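You operate a simulated robot arm through the tools that you are given. There is no shell and no other tool. Be economical: measure what you need, move in short steps, check, and stop when the job is done.

You are at the controls of a simulated robot arm. One attempt, no reset.

JOB
Put one of the white pads from the top of the wooden bench on top of the red tag there.
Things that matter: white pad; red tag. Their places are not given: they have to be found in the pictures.

Only the result counts: the job must be done as asked and must still hold three seconds after the hand-in. Knocking over, shifting, dropping, spilling or breaking anything else fails it.

ROBOT AND FRAMES
A 6-joint arm with a two-finger parallel gripper, fixed in place. Base frame: the origin is at the foot of the arm, x ahead of it, y to its left, z up; the work surface is at about z = -4. Lengths are in mm, angles in rad, forces in N, time in s.
With the tool pointing down near the work surface it reaches from about 140 to 600 mm from the base axis. Its first joint turns from -1.152 to 1.152 rad. Payload 2.1 kg.
The tool frame sits at the grasp point between the pads (the TCP): z along the fingers, y along the line on which they close. The tips reach 30 mm beyond it. Largest opening 94 mm; finger width 28, thickness 10; the body of the gripper, 50 by 96 mm, starts 55 mm behind the TCP.
Orientation is that of the tool frame in the base frame, as [roll, pitch, yaw] about the fixed x, y, z axes, in that order (R = Rz(yaw) Ry(pitch) Rx(roll)). With the fingers straight down and closing along the base's y, the tool's x points along the base's -x, its y along +y and its z along -z.

CONTROLS
- The arm moves only by the tool step_arm. Its argument "commands" is text: rows parted by semicolons, each of 5 numbers parted by spaces: the finger opening in mm, from 0 to 94, then the shift along the base's x, y, z in units of 200 mm (1.0 is 200 mm), then the turn about the base's z in units of 60 degrees (1.0 is 60 degrees). In form: gripper tx ty tz spin; .... A call has 1 to 20 rows; each row is the pose to reach, as a shift and turn from the pose commanded when the call began. A call with a number of a shift or a turn outside -1 to 1 is refused whole. Each row takes 0.2 s and may step no farther than 50 mm and 0.15 rad from the row before; otherwise, or with a gripper value out of range, the whole call is refused. A pose out of reach is approached as far as the arm can. The call stops where the force on the tool passes 40 N (or 10 N more than at its start, if that is more) or the arm is blocked; 0.2 s more then pass. The fingers move at their own pace (about 72 mm/s each) and stop on an object; they squeeze with about 38 N. The grip force told is the motor's: it shows also when the fingers shut on nothing. Time passes only in rows, and 0.2 s behind the last, so rows that repeat a pose let the fingers close. The reply holds the time, the measured pose of the TCP, the force on the tool along the base axes, the opening and the grip force, in the units named above and with some noise.
- Cameras (640 x 400 px; columns grow to the right, rows downward): "scene" is fixed at [51, -372.1, 471.4]; the picture's right is [0.81, -0.59, 0.00], its down [-0.40, -0.55, -0.73] and it looks along [0.43, 0.59, -0.68] (base axes); focal length 214 px, centre (320, 200). "wrist" rides on the gripper at [-37, 0, -58] in the tool frame; the picture's right is [0.00, -1.00, 0.00], its down [0.97, 0.00, -0.24] and it looks along [0.24, 0.00, 0.97] (tool axes); focal length 218 px, centre (320, 200).
- capture(camera): a new picture of that camera. It takes no simulated time.
- pixel_to_xyz(camera, pixels): there is no depth. For up to 12 entries [column, row, z] of the newest picture of that camera ("zoom" is the newest enlarged one), the place [x, y] in the base frame at which the ray of that pixel passes the height z, good to about 3 mm. It takes no simulated time.
- inspect(camera, box): a new picture of the part [left, top, right, bottom] of that camera's present view, enlarged. It takes no simulated time.
- finish_job(): hands the job in; it is judged then, once.

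Keep the steps short. Do not move on a guess: measure, check each grasp and each placing, and mend mistakes. In all there are 60 turns and 30 pictures (those below and enlarged ones count). Leave the gripper open and the arm clear of the work at the hand-in unless told otherwise, and finish with a single line.

The tools are called after "Emit:" as a command line: name --argument value ..., lists and objects as JSON in quotes. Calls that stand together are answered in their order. step_arm: Moves the arm, as the interface text tells. Its arguments: {"type":"object","properties":{"commands":{"type":"string"}},"required":["commands"]} The other tools are called the same way: capture (camera) takes a picture; pixel_to_xyz (camera, pixels) gives the place at which the rays of pixels pass given heights; inspect (camera, box) takes an enlarged picture of a part of a camera's view; finish_job () hands the job in.

At the start:

```text
time: 0.0
ee_pos: [262.6, 150.2, 253.9]
tcp_rot: [3.141, 0.001, 3.141]
force: [-0.2, -0.7, 0.7]
grip_width: 93.9
gripper_force: 0.1
```

scene: 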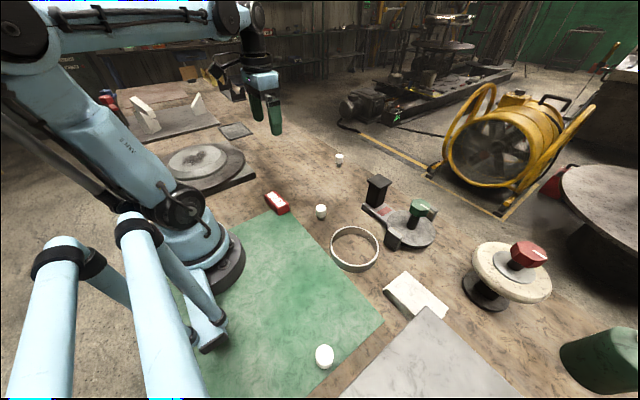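
wrist: 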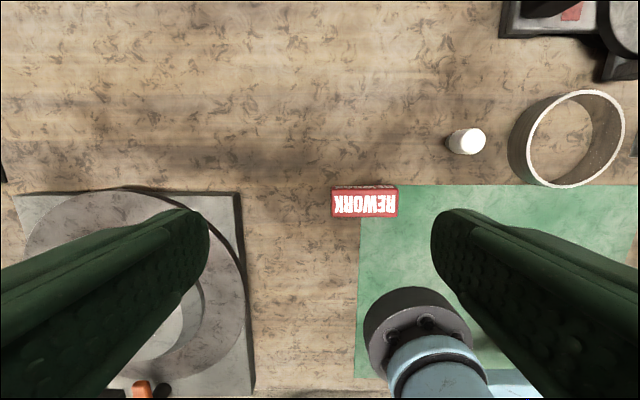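

I see white cylinders at scene (321,211), (339,158) and (324,356), a red "REWORK" block at (277,202), and something reddish near (385,210). I'll enlarge these areas to tell them apart.

Emit:
inspect --camera "scene" --box '[250, 140, 450, 265]'

Emit:
inspect --camera "scene" --box '[260, 300, 400, 388]'

Emit:
inspect --camera "wrist" --box '[310, 80, 630, 280]'

```text
3.20 times, centred on (350, 202) of scene
```

zoom: 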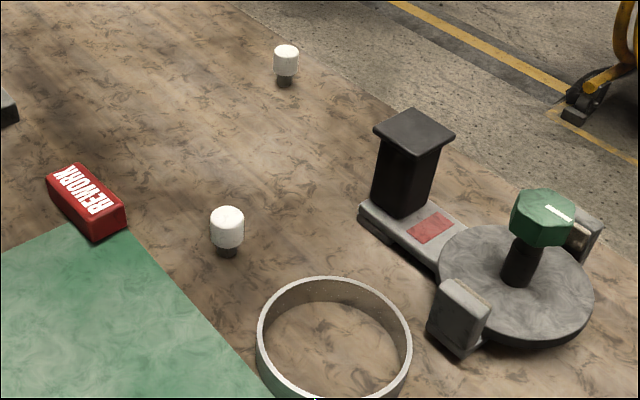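

```text
4.55 times, centred on (330, 344) of scene
```

zoom: 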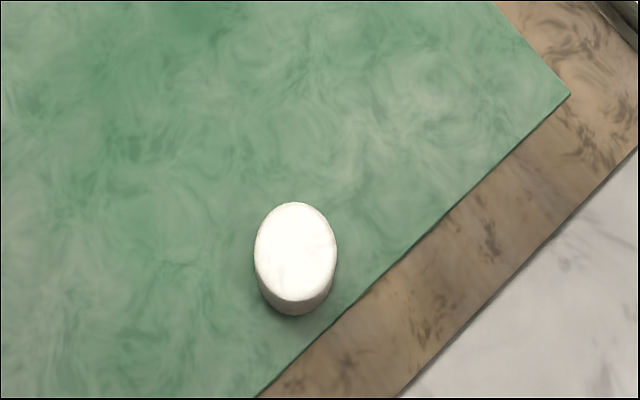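

```text
2.00 times, centred on (470, 180) of wrist
```

zoom: 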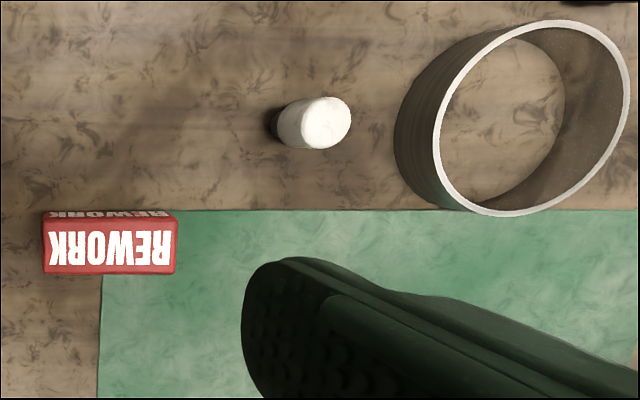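

The REWORK block is the red tag, and the two white-capped pads stand on the wood. Next I measure their positions from both cameras to get heights.

Emit:
pixel_to_xyz --camera "wrist" --pixels '[[331, 196, 20], [398, 195, 20], [398, 216, 20], [331, 217, 20], [331, 196, 10], [398, 216, 10], [333, 187, -4], [396, 187, -4], [473, 141, 30], [473, 141, 20], [448, 141, -4], [568, 140, 40]]'

Emit:
pixel_to_xyz --camera "scene" --pixels '[[321, 207, 20], [321, 207, 30], [321, 207, 40], [321, 219, -4], [339, 156, 30], [339, 165, -4], [271, 192, 20], [289, 203, 20], [280, 208, 20], [265, 197, 20], [289, 212, -4], [280, 216, -4]]'

```text
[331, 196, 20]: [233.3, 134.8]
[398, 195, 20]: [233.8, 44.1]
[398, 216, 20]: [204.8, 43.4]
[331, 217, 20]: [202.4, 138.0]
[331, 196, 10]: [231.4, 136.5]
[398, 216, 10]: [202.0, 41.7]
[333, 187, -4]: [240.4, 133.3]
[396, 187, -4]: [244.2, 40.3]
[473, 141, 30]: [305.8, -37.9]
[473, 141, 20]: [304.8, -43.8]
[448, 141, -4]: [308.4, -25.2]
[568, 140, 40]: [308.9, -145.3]
```

```text
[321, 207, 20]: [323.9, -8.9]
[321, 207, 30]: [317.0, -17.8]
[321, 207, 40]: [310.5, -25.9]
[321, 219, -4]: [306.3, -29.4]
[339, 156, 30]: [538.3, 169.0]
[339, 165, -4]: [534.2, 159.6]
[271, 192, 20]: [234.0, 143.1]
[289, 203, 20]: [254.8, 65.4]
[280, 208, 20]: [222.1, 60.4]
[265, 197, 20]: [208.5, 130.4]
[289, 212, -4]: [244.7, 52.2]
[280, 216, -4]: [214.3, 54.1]
```

Both cameras agree: the pad is at about (307,-28) with its top near z≈42, and the tag is centred at about (220,92). I'll move above the pad for a closer look, with the opening reduced to 64 to stay clear of the ring.

Emit:
step_arm --commands "94 0.037 -0.149 -0.08 0; 80 0.074 -0.297 -0.17 0; 70 0.111 -0.446 -0.26 0; 64 0.148 -0.594 -0.35 0; 64 0.185 -0.743 -0.43 0; 64 0.222 -0.891 -0.52 0; 64 0.222 -0.891 -0.52 0"

Emit:
capture --camera "wrist"

Emit:
capture --camera "scene"

```text
time: 1.6
ee_pos: [308.1, -26.8, 150.0]
tcp_rot: [-3.14, 0.0, -3.141]
force: [0.0, -0.9, 0.3]
grip_width: 63.6
gripper_force: 0.0
```

```text
24 pictures are left
```

wrist: 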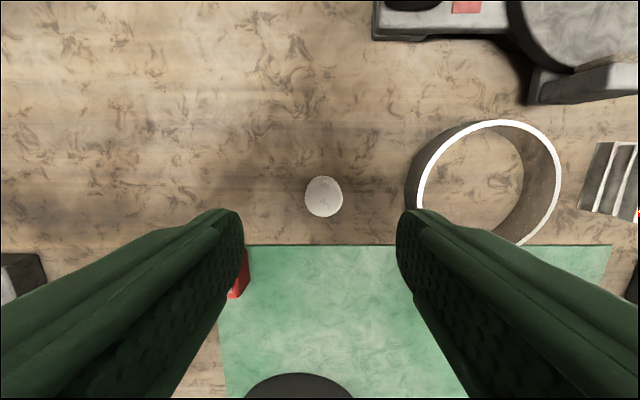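

```text
23 pictures are left
```

scene: 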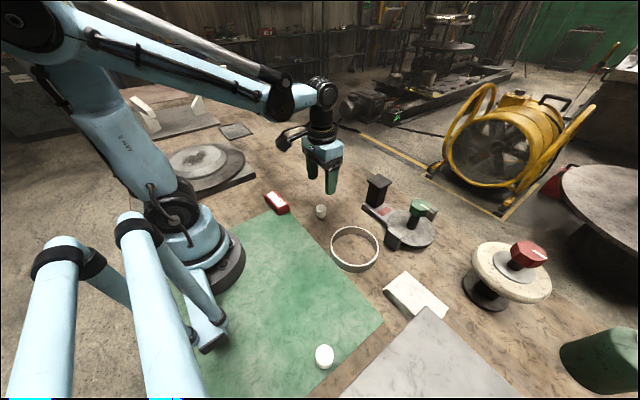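

The cap is at wrist (324,197), about 38 px wide, and the ring's nearest edge is near column 406. I'll measure these.

Emit:
pixel_to_xyz --camera "wrist" --pixels '[[324, 197, 40], [324, 197, 30], [305, 197, 40], [343, 197, 40], [324, 178, 40], [324, 216, 30], [406, 190, -4], [418, 190, 35]]'

Emit:
inspect --camera "scene" --box '[260, 180, 356, 240]'

```text
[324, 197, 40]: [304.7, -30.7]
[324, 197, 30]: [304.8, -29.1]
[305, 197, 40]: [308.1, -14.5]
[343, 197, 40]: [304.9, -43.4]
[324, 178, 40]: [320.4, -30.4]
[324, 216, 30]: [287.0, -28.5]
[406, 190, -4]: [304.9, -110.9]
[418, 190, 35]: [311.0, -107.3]
```

```text
6.67 times, centred on (308, 210) of scene
```

zoom: 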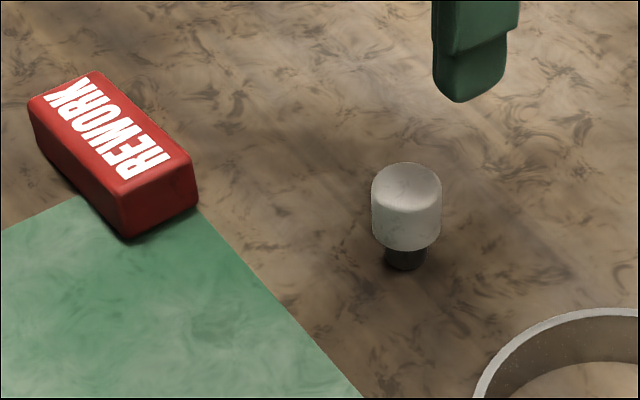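

I'll measure heights in the zoom: cap top centre (407,187), stem foot (405,260), tag top corners and its bottom corner (126,238).

Emit:
pixel_to_xyz --camera "zoom" --pixels '[[407, 185, 40], [407, 185, 46], [405, 259, -4], [405, 240, 10], [126, 238, -4], [120, 202, 20], [120, 202, 15], [198, 206, -4], [194, 168, 20], [97, 71, 20], [30, 103, 20], [112, 136, 20]]'

```text
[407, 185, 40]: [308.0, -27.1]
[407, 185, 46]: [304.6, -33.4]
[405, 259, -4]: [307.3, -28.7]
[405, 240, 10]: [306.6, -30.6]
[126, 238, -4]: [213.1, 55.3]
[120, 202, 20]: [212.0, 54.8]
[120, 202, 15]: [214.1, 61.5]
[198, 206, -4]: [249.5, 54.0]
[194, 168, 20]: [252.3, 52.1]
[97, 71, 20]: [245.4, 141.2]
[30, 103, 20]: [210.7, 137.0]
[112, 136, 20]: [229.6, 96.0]
```

The pad is at about (306.5,-29) with the cap spanning roughly z 10–42. The tag's top is at about z=20. I'll descend to TCP z≈38, centred on the pad.

Emit:
step_arm --commands "64 -0.008 -0.011 -0.15 0; 64 -0.008 -0.011 -0.3 0; 64 -0.008 -0.011 -0.43 0; 64 -0.008 -0.011 -0.5 0; 64 -0.008 -0.011 -0.56 0; 64 -0.008 -0.011 -0.56 0"

Emit:
inspect --camera "scene" --box '[260, 170, 372, 240]'

Emit:
capture --camera "wrist"

```text
time: 3.0
ee_pos: [305.6, -28.6, 37.7]
tcp_rot: [3.141, 0.001, -3.141]
force: [0.2, 0.2, 0.2]
grip_width: 63.9
gripper_force: 0.0
```

```text
5.71 times, centred on (316, 205) of scene
```

zoom: 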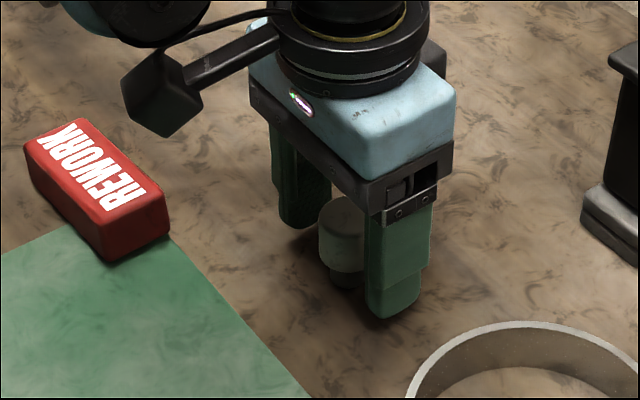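

```text
20 pictures are left
```

wrist: 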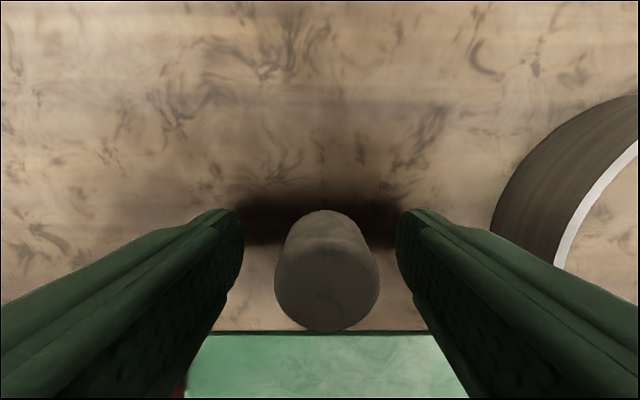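

The pad stands between the fingers. I'll check its centre in x before closing.

Emit:
pixel_to_xyz --camera "wrist" --pixels '[[327, 278, 42], [275, 282, 42], [379, 282, 42], [327, 330, 42], [322, 212, 10]]'

Emit:
step_arm --commands "50 0 0 0 0; 40 0 0 0 0"

```text
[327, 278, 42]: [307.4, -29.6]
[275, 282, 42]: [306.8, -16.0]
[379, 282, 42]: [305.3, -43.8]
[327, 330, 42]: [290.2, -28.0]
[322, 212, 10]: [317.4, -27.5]
```

```text
time: 3.6
ee_pos: [305.3, -28.7, 36.9]
tcp_rot: [3.141, 0.0, 3.14]
force: [0.2, 0.1, -0.7]
grip_width: 40.3
gripper_force: 0.1
```

The centre is within 2 mm. I'll close the fingers.

Emit:
step_arm --commands "30 0 0 0 0; 24 0 0 0 0; 20 0 0 0 0; 20 0 0 0 0"

```text
time: 4.6
ee_pos: [305.8, -28.7, 36.8]
tcp_rot: [3.142, -0.001, -3.141]
force: [-0.8, -0.3, 1.4]
grip_width: 28.8
gripper_force: 37.8
```

The fingers gripped at 28.8 mm. I'll lift 100 mm and check the grasp.

Emit:
step_arm --commands "20 0 0 0.05 0; 20 0 0 0.2 0; 20 0 0 0.35 0; 20 0 0 0.5 0; 20 0 0 0.5 0"

Emit:
inspect --camera "scene" --box '[250, 130, 394, 220]'

Emit:
capture --camera "wrist"

```text
time: 5.8
ee_pos: [304.3, -27.0, 138.3]
tcp_rot: [3.141, 0.0, 3.14]
force: [0.2, -0.1, -0.6]
grip_width: 28.5
gripper_force: 38.4
```

```text
4.44 times, centred on (322, 175) of scene
```

zoom: 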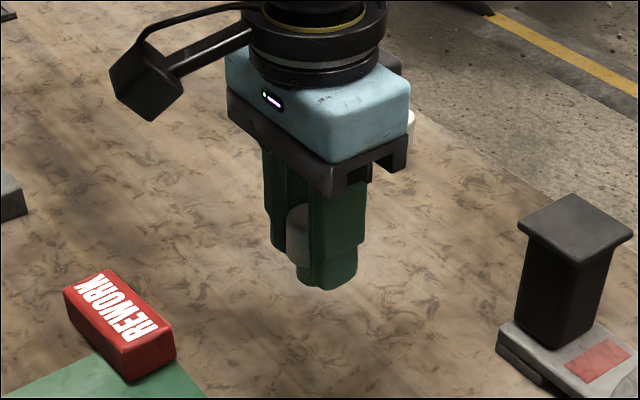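

```text
18 pictures are left
```

wrist: 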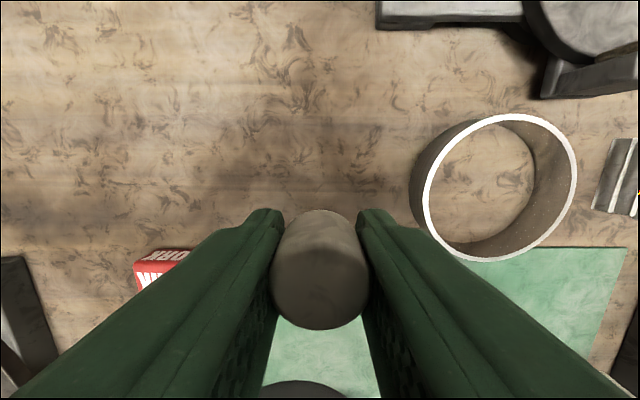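

The pad is held and lifted. I'll move to about (180,96) at the same height, so that the wrist camera looks straight down on the tag.

Emit:
step_arm --commands "20 -0.126 0.125 0 0; 20 -0.252 0.25 0 0; 20 -0.378 0.375 0 0; 20 -0.504 0.5 0 0; 20 -0.63 0.625 0 0; 20 -0.63 0.625 0 0"

Emit:
capture --camera "wrist"

```text
time: 7.2
ee_pos: [177.9, 97.1, 135.7]
tcp_rot: [-3.141, -0.001, 3.139]
force: [0.1, 0.6, -1.4]
grip_width: 29.0
gripper_force: 38.3
```

```text
17 pictures are left
```

wrist: 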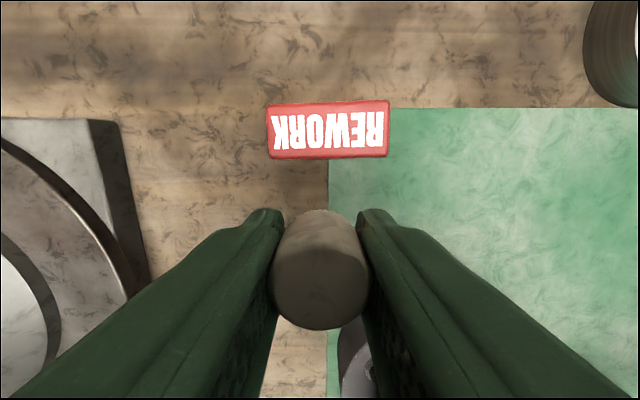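

The tag's top face runs from about (267,104) to (389,157). I'll measure it at its top height.

Emit:
pixel_to_xyz --camera "wrist" --pixels '[[267, 105, 20], [388, 101, 20], [389, 151, 20], [270, 154, 20], [328, 128, 20], [328, 128, 25], [320, 274, 138]]'

Emit:
inspect --camera "wrist" --box '[240, 80, 416, 190]'

```text
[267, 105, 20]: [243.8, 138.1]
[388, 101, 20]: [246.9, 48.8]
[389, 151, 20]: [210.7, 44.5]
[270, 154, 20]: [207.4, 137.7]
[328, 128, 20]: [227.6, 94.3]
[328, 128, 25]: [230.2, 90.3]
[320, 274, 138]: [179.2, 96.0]
```

```text
3.64 times, centred on (328, 135) of wrist
```

zoom: 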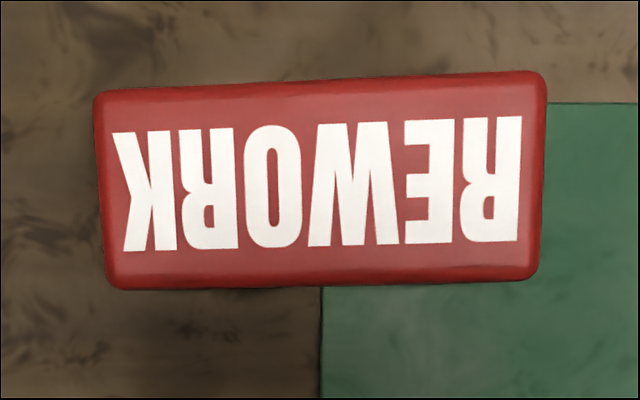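

The tag centre is at about (228,94). I'll go above it, then descend to TCP z≈70. The pad bottom sits about 41 mm below the TCP, which leaves it roughly 9 mm above the tag's top.

Emit:
step_arm --commands "20 0.12 -0.003 0 0; 20 0.242 -0.005 0 0; 20 0.242 -0.005 -0.12 0; 20 0.242 -0.005 -0.24 0; 20 0.242 -0.005 -0.3 0; 20 0.242 -0.005 -0.34 0; 20 0.242 -0.005 -0.34 0"

Emit:
inspect --camera "scene" --box '[220, 155, 332, 225]'

Emit:
capture --camera "wrist"

```text
time: 8.8
ee_pos: [227.8, 95.9, 68.7]
tcp_rot: [3.141, -0.002, -3.141]
force: [-0.9, 0.8, 27.6]
grip_width: 28.9
gripper_force: 38.5
```

```text
5.71 times, centred on (276, 190) of scene
```

zoom: 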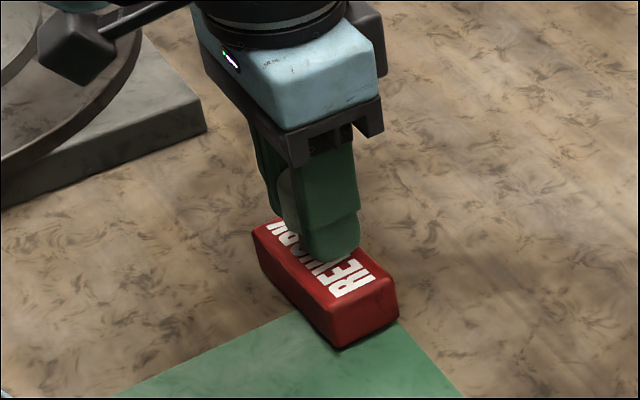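

```text
14 pictures are left
```

wrist: 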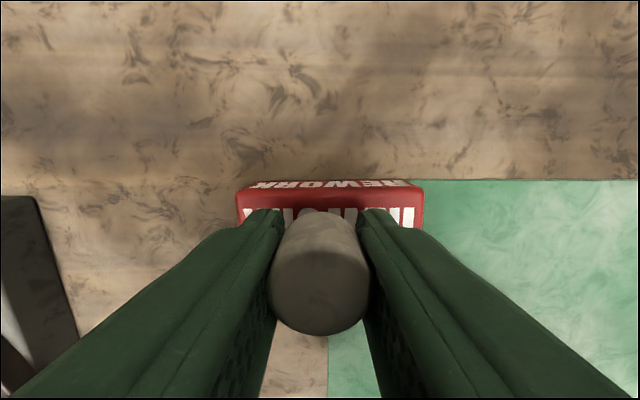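

The force is 27.6 N, so the pad has already touched the tag and its top is nearer z≈28. I'll ease up about 1 mm and recheck the force before letting go.

Emit:
step_arm --commands "20 0 0 0.005 0; 20 0 0 0.005 0"

Emit:
inspect --camera "wrist" --box '[220, 160, 444, 300]'

```text
time: 9.4
ee_pos: [227.3, 96.0, 68.9]
tcp_rot: [-3.141, 0.001, 3.14]
force: [0.1, 0.4, -1.1]
grip_width: 28.7
gripper_force: 38.4
```

```text
2.86 times, centred on (332, 230) of wrist
```

zoom: 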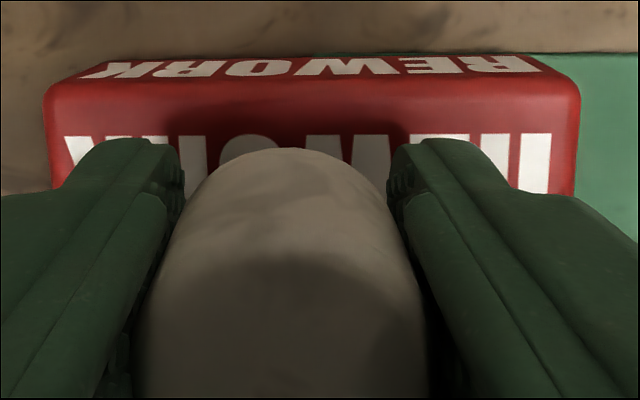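

The force is back to zero. I'll check the centring using the tag's far top edge, at about wrist row 189, columns 237 and 421.

Emit:
pixel_to_xyz --camera "zoom" --pixels '[[300, 85, 28], [48, 110, 28], [578, 110, 28], [300, 55, -4], [300, 85, 24]]'

```text
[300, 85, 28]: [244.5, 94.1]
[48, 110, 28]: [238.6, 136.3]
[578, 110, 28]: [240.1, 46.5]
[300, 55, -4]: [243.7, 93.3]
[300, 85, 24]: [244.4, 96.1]
```

The tag centre is about (227,93) and the pad is at about (228,95), so it is well centred. I'll open the fingers gradually and let it settle.

Emit:
step_arm --commands "30 0 0 -0.002 0; 32 0 0 -0.002 0; 36 0 0 -0.002 0; 44 0 0 -0.002 0; 54 0 0 -0.002 0; 54 0 0 -0.002 0"

Emit:
capture --camera "wrist"

```text
time: 10.8
ee_pos: [227.8, 95.5, 69.9]
tcp_rot: [3.141, -0.002, -3.14]
force: [-0.1, 0.2, 0.1]
grip_width: 53.9
gripper_force: 0.0
```

```text
12 pictures are left
```

wrist: 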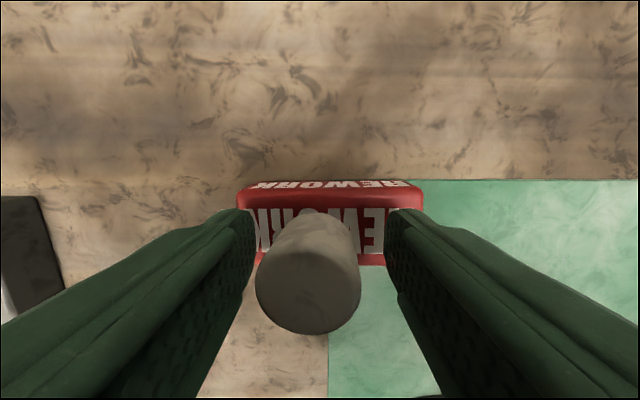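

The pad's top seems to have shifted slightly, from (320,274) to (308,282). I'll check from the side before moving.

Emit:
inspect --camera "scene" --box '[220, 155, 332, 225]'

Emit:
pixel_to_xyz --camera "wrist" --pixels '[[308, 280, 71], [256, 282, 71], [361, 282, 71]]'

```text
5.71 times, centred on (276, 190) of scene
```

zoom: 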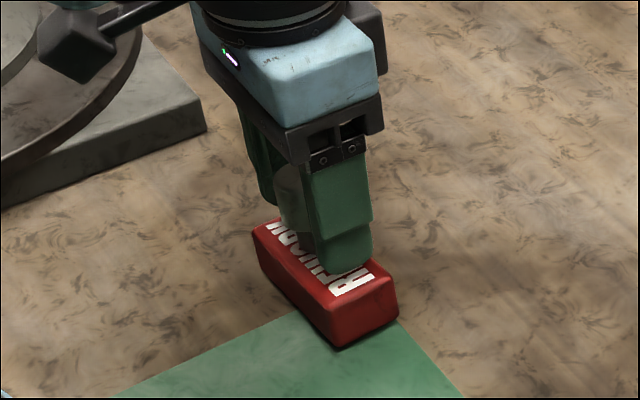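

```text
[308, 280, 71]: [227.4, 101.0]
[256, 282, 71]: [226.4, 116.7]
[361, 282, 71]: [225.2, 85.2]
```

The cap is now 105 px wide, the same as when it stood free on the bench. It touches neither finger, so it is upright, only about 5 mm off in y. I'll open a bit more and retreat straight up.

Emit:
step_arm --commands "62 0 0 0.002 0; 66 0 0 0.02 0; 66 0 0 0.1 0; 66 0 0 0.25 0; 66 0 0 0.4 0; 66 0 0 0.55 0; 66 -0.2 0 0.65 0; 66 -0.2 0 0.65 0"

Emit:
capture --camera "wrist"

Emit:
inspect --camera "scene" --box '[220, 155, 332, 225]'

```text
time: 12.6
ee_pos: [190.0, 96.4, 199.9]
tcp_rot: [3.141, 0.002, 3.139]
force: [-0.8, 0.7, -1.1]
grip_width: 65.9
gripper_force: 0.0
```

```text
10 pictures are left
```

wrist: 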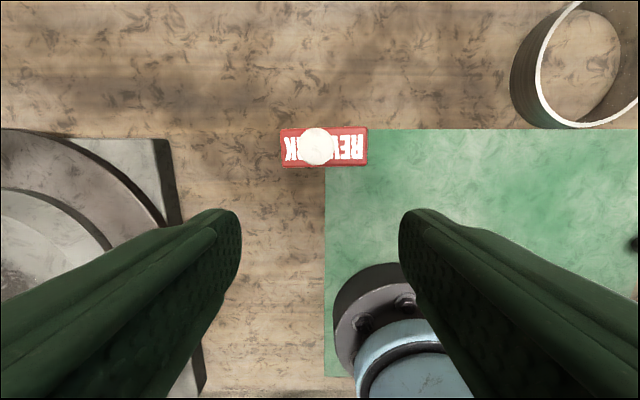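

```text
5.71 times, centred on (276, 190) of scene
```

zoom: 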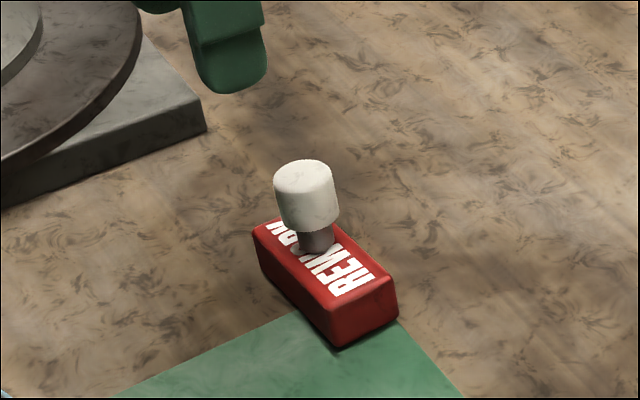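

The pad stands on the tag. Its apparent lean of about 8° matches the camera perspective at that column. I'll wait about 2 s, moving a little further away, and confirm that nothing changes.

Emit:
step_arm --commands "90 0 0 0.1 0; 90 0 0 0.2 0; 90 0 0 0.2 0; 90 0 0 0.2 0; 90 0 0 0.2 0; 90 0 0 0.2 0; 90 0 0 0.2 0; 90 0 0 0.2 0; 90 0 0 0.2 0; 90 0 0 0.2 0; 90 0 0 0.2 0; 90 0 0 0.2 0"

Emit:
inspect --camera "scene" --box '[220, 155, 332, 225]'

Emit:
capture --camera "scene"

```text
time: 15.2
ee_pos: [190.1, 95.0, 240.5]
tcp_rot: [-3.141, 0.0, 3.14]
force: [-0.2, -0.6, -0.3]
grip_width: 89.9
gripper_force: 0.1
```

```text
5.71 times, centred on (276, 190) of scene
```

zoom: 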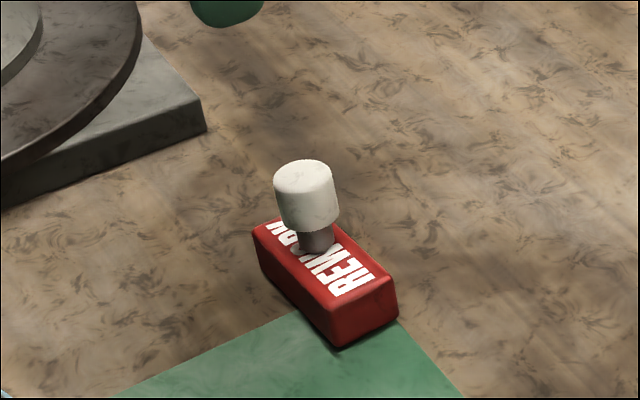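

```text
7 pictures are left
```

scene: 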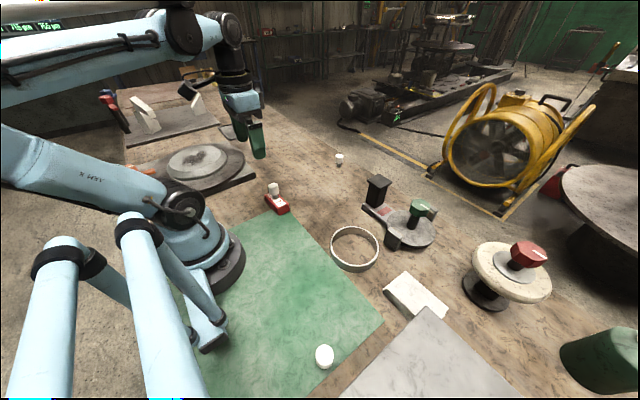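

After the wait the pad hasn't moved on the tag, nothing else has shifted, and the arm is clear with the gripper open. I'm handing in.

Emit:
finish_job

```text
The job is handed in.
```

One white pad is standing upright on the red REWORK tag, nothing else was moved, and the job is handed in.
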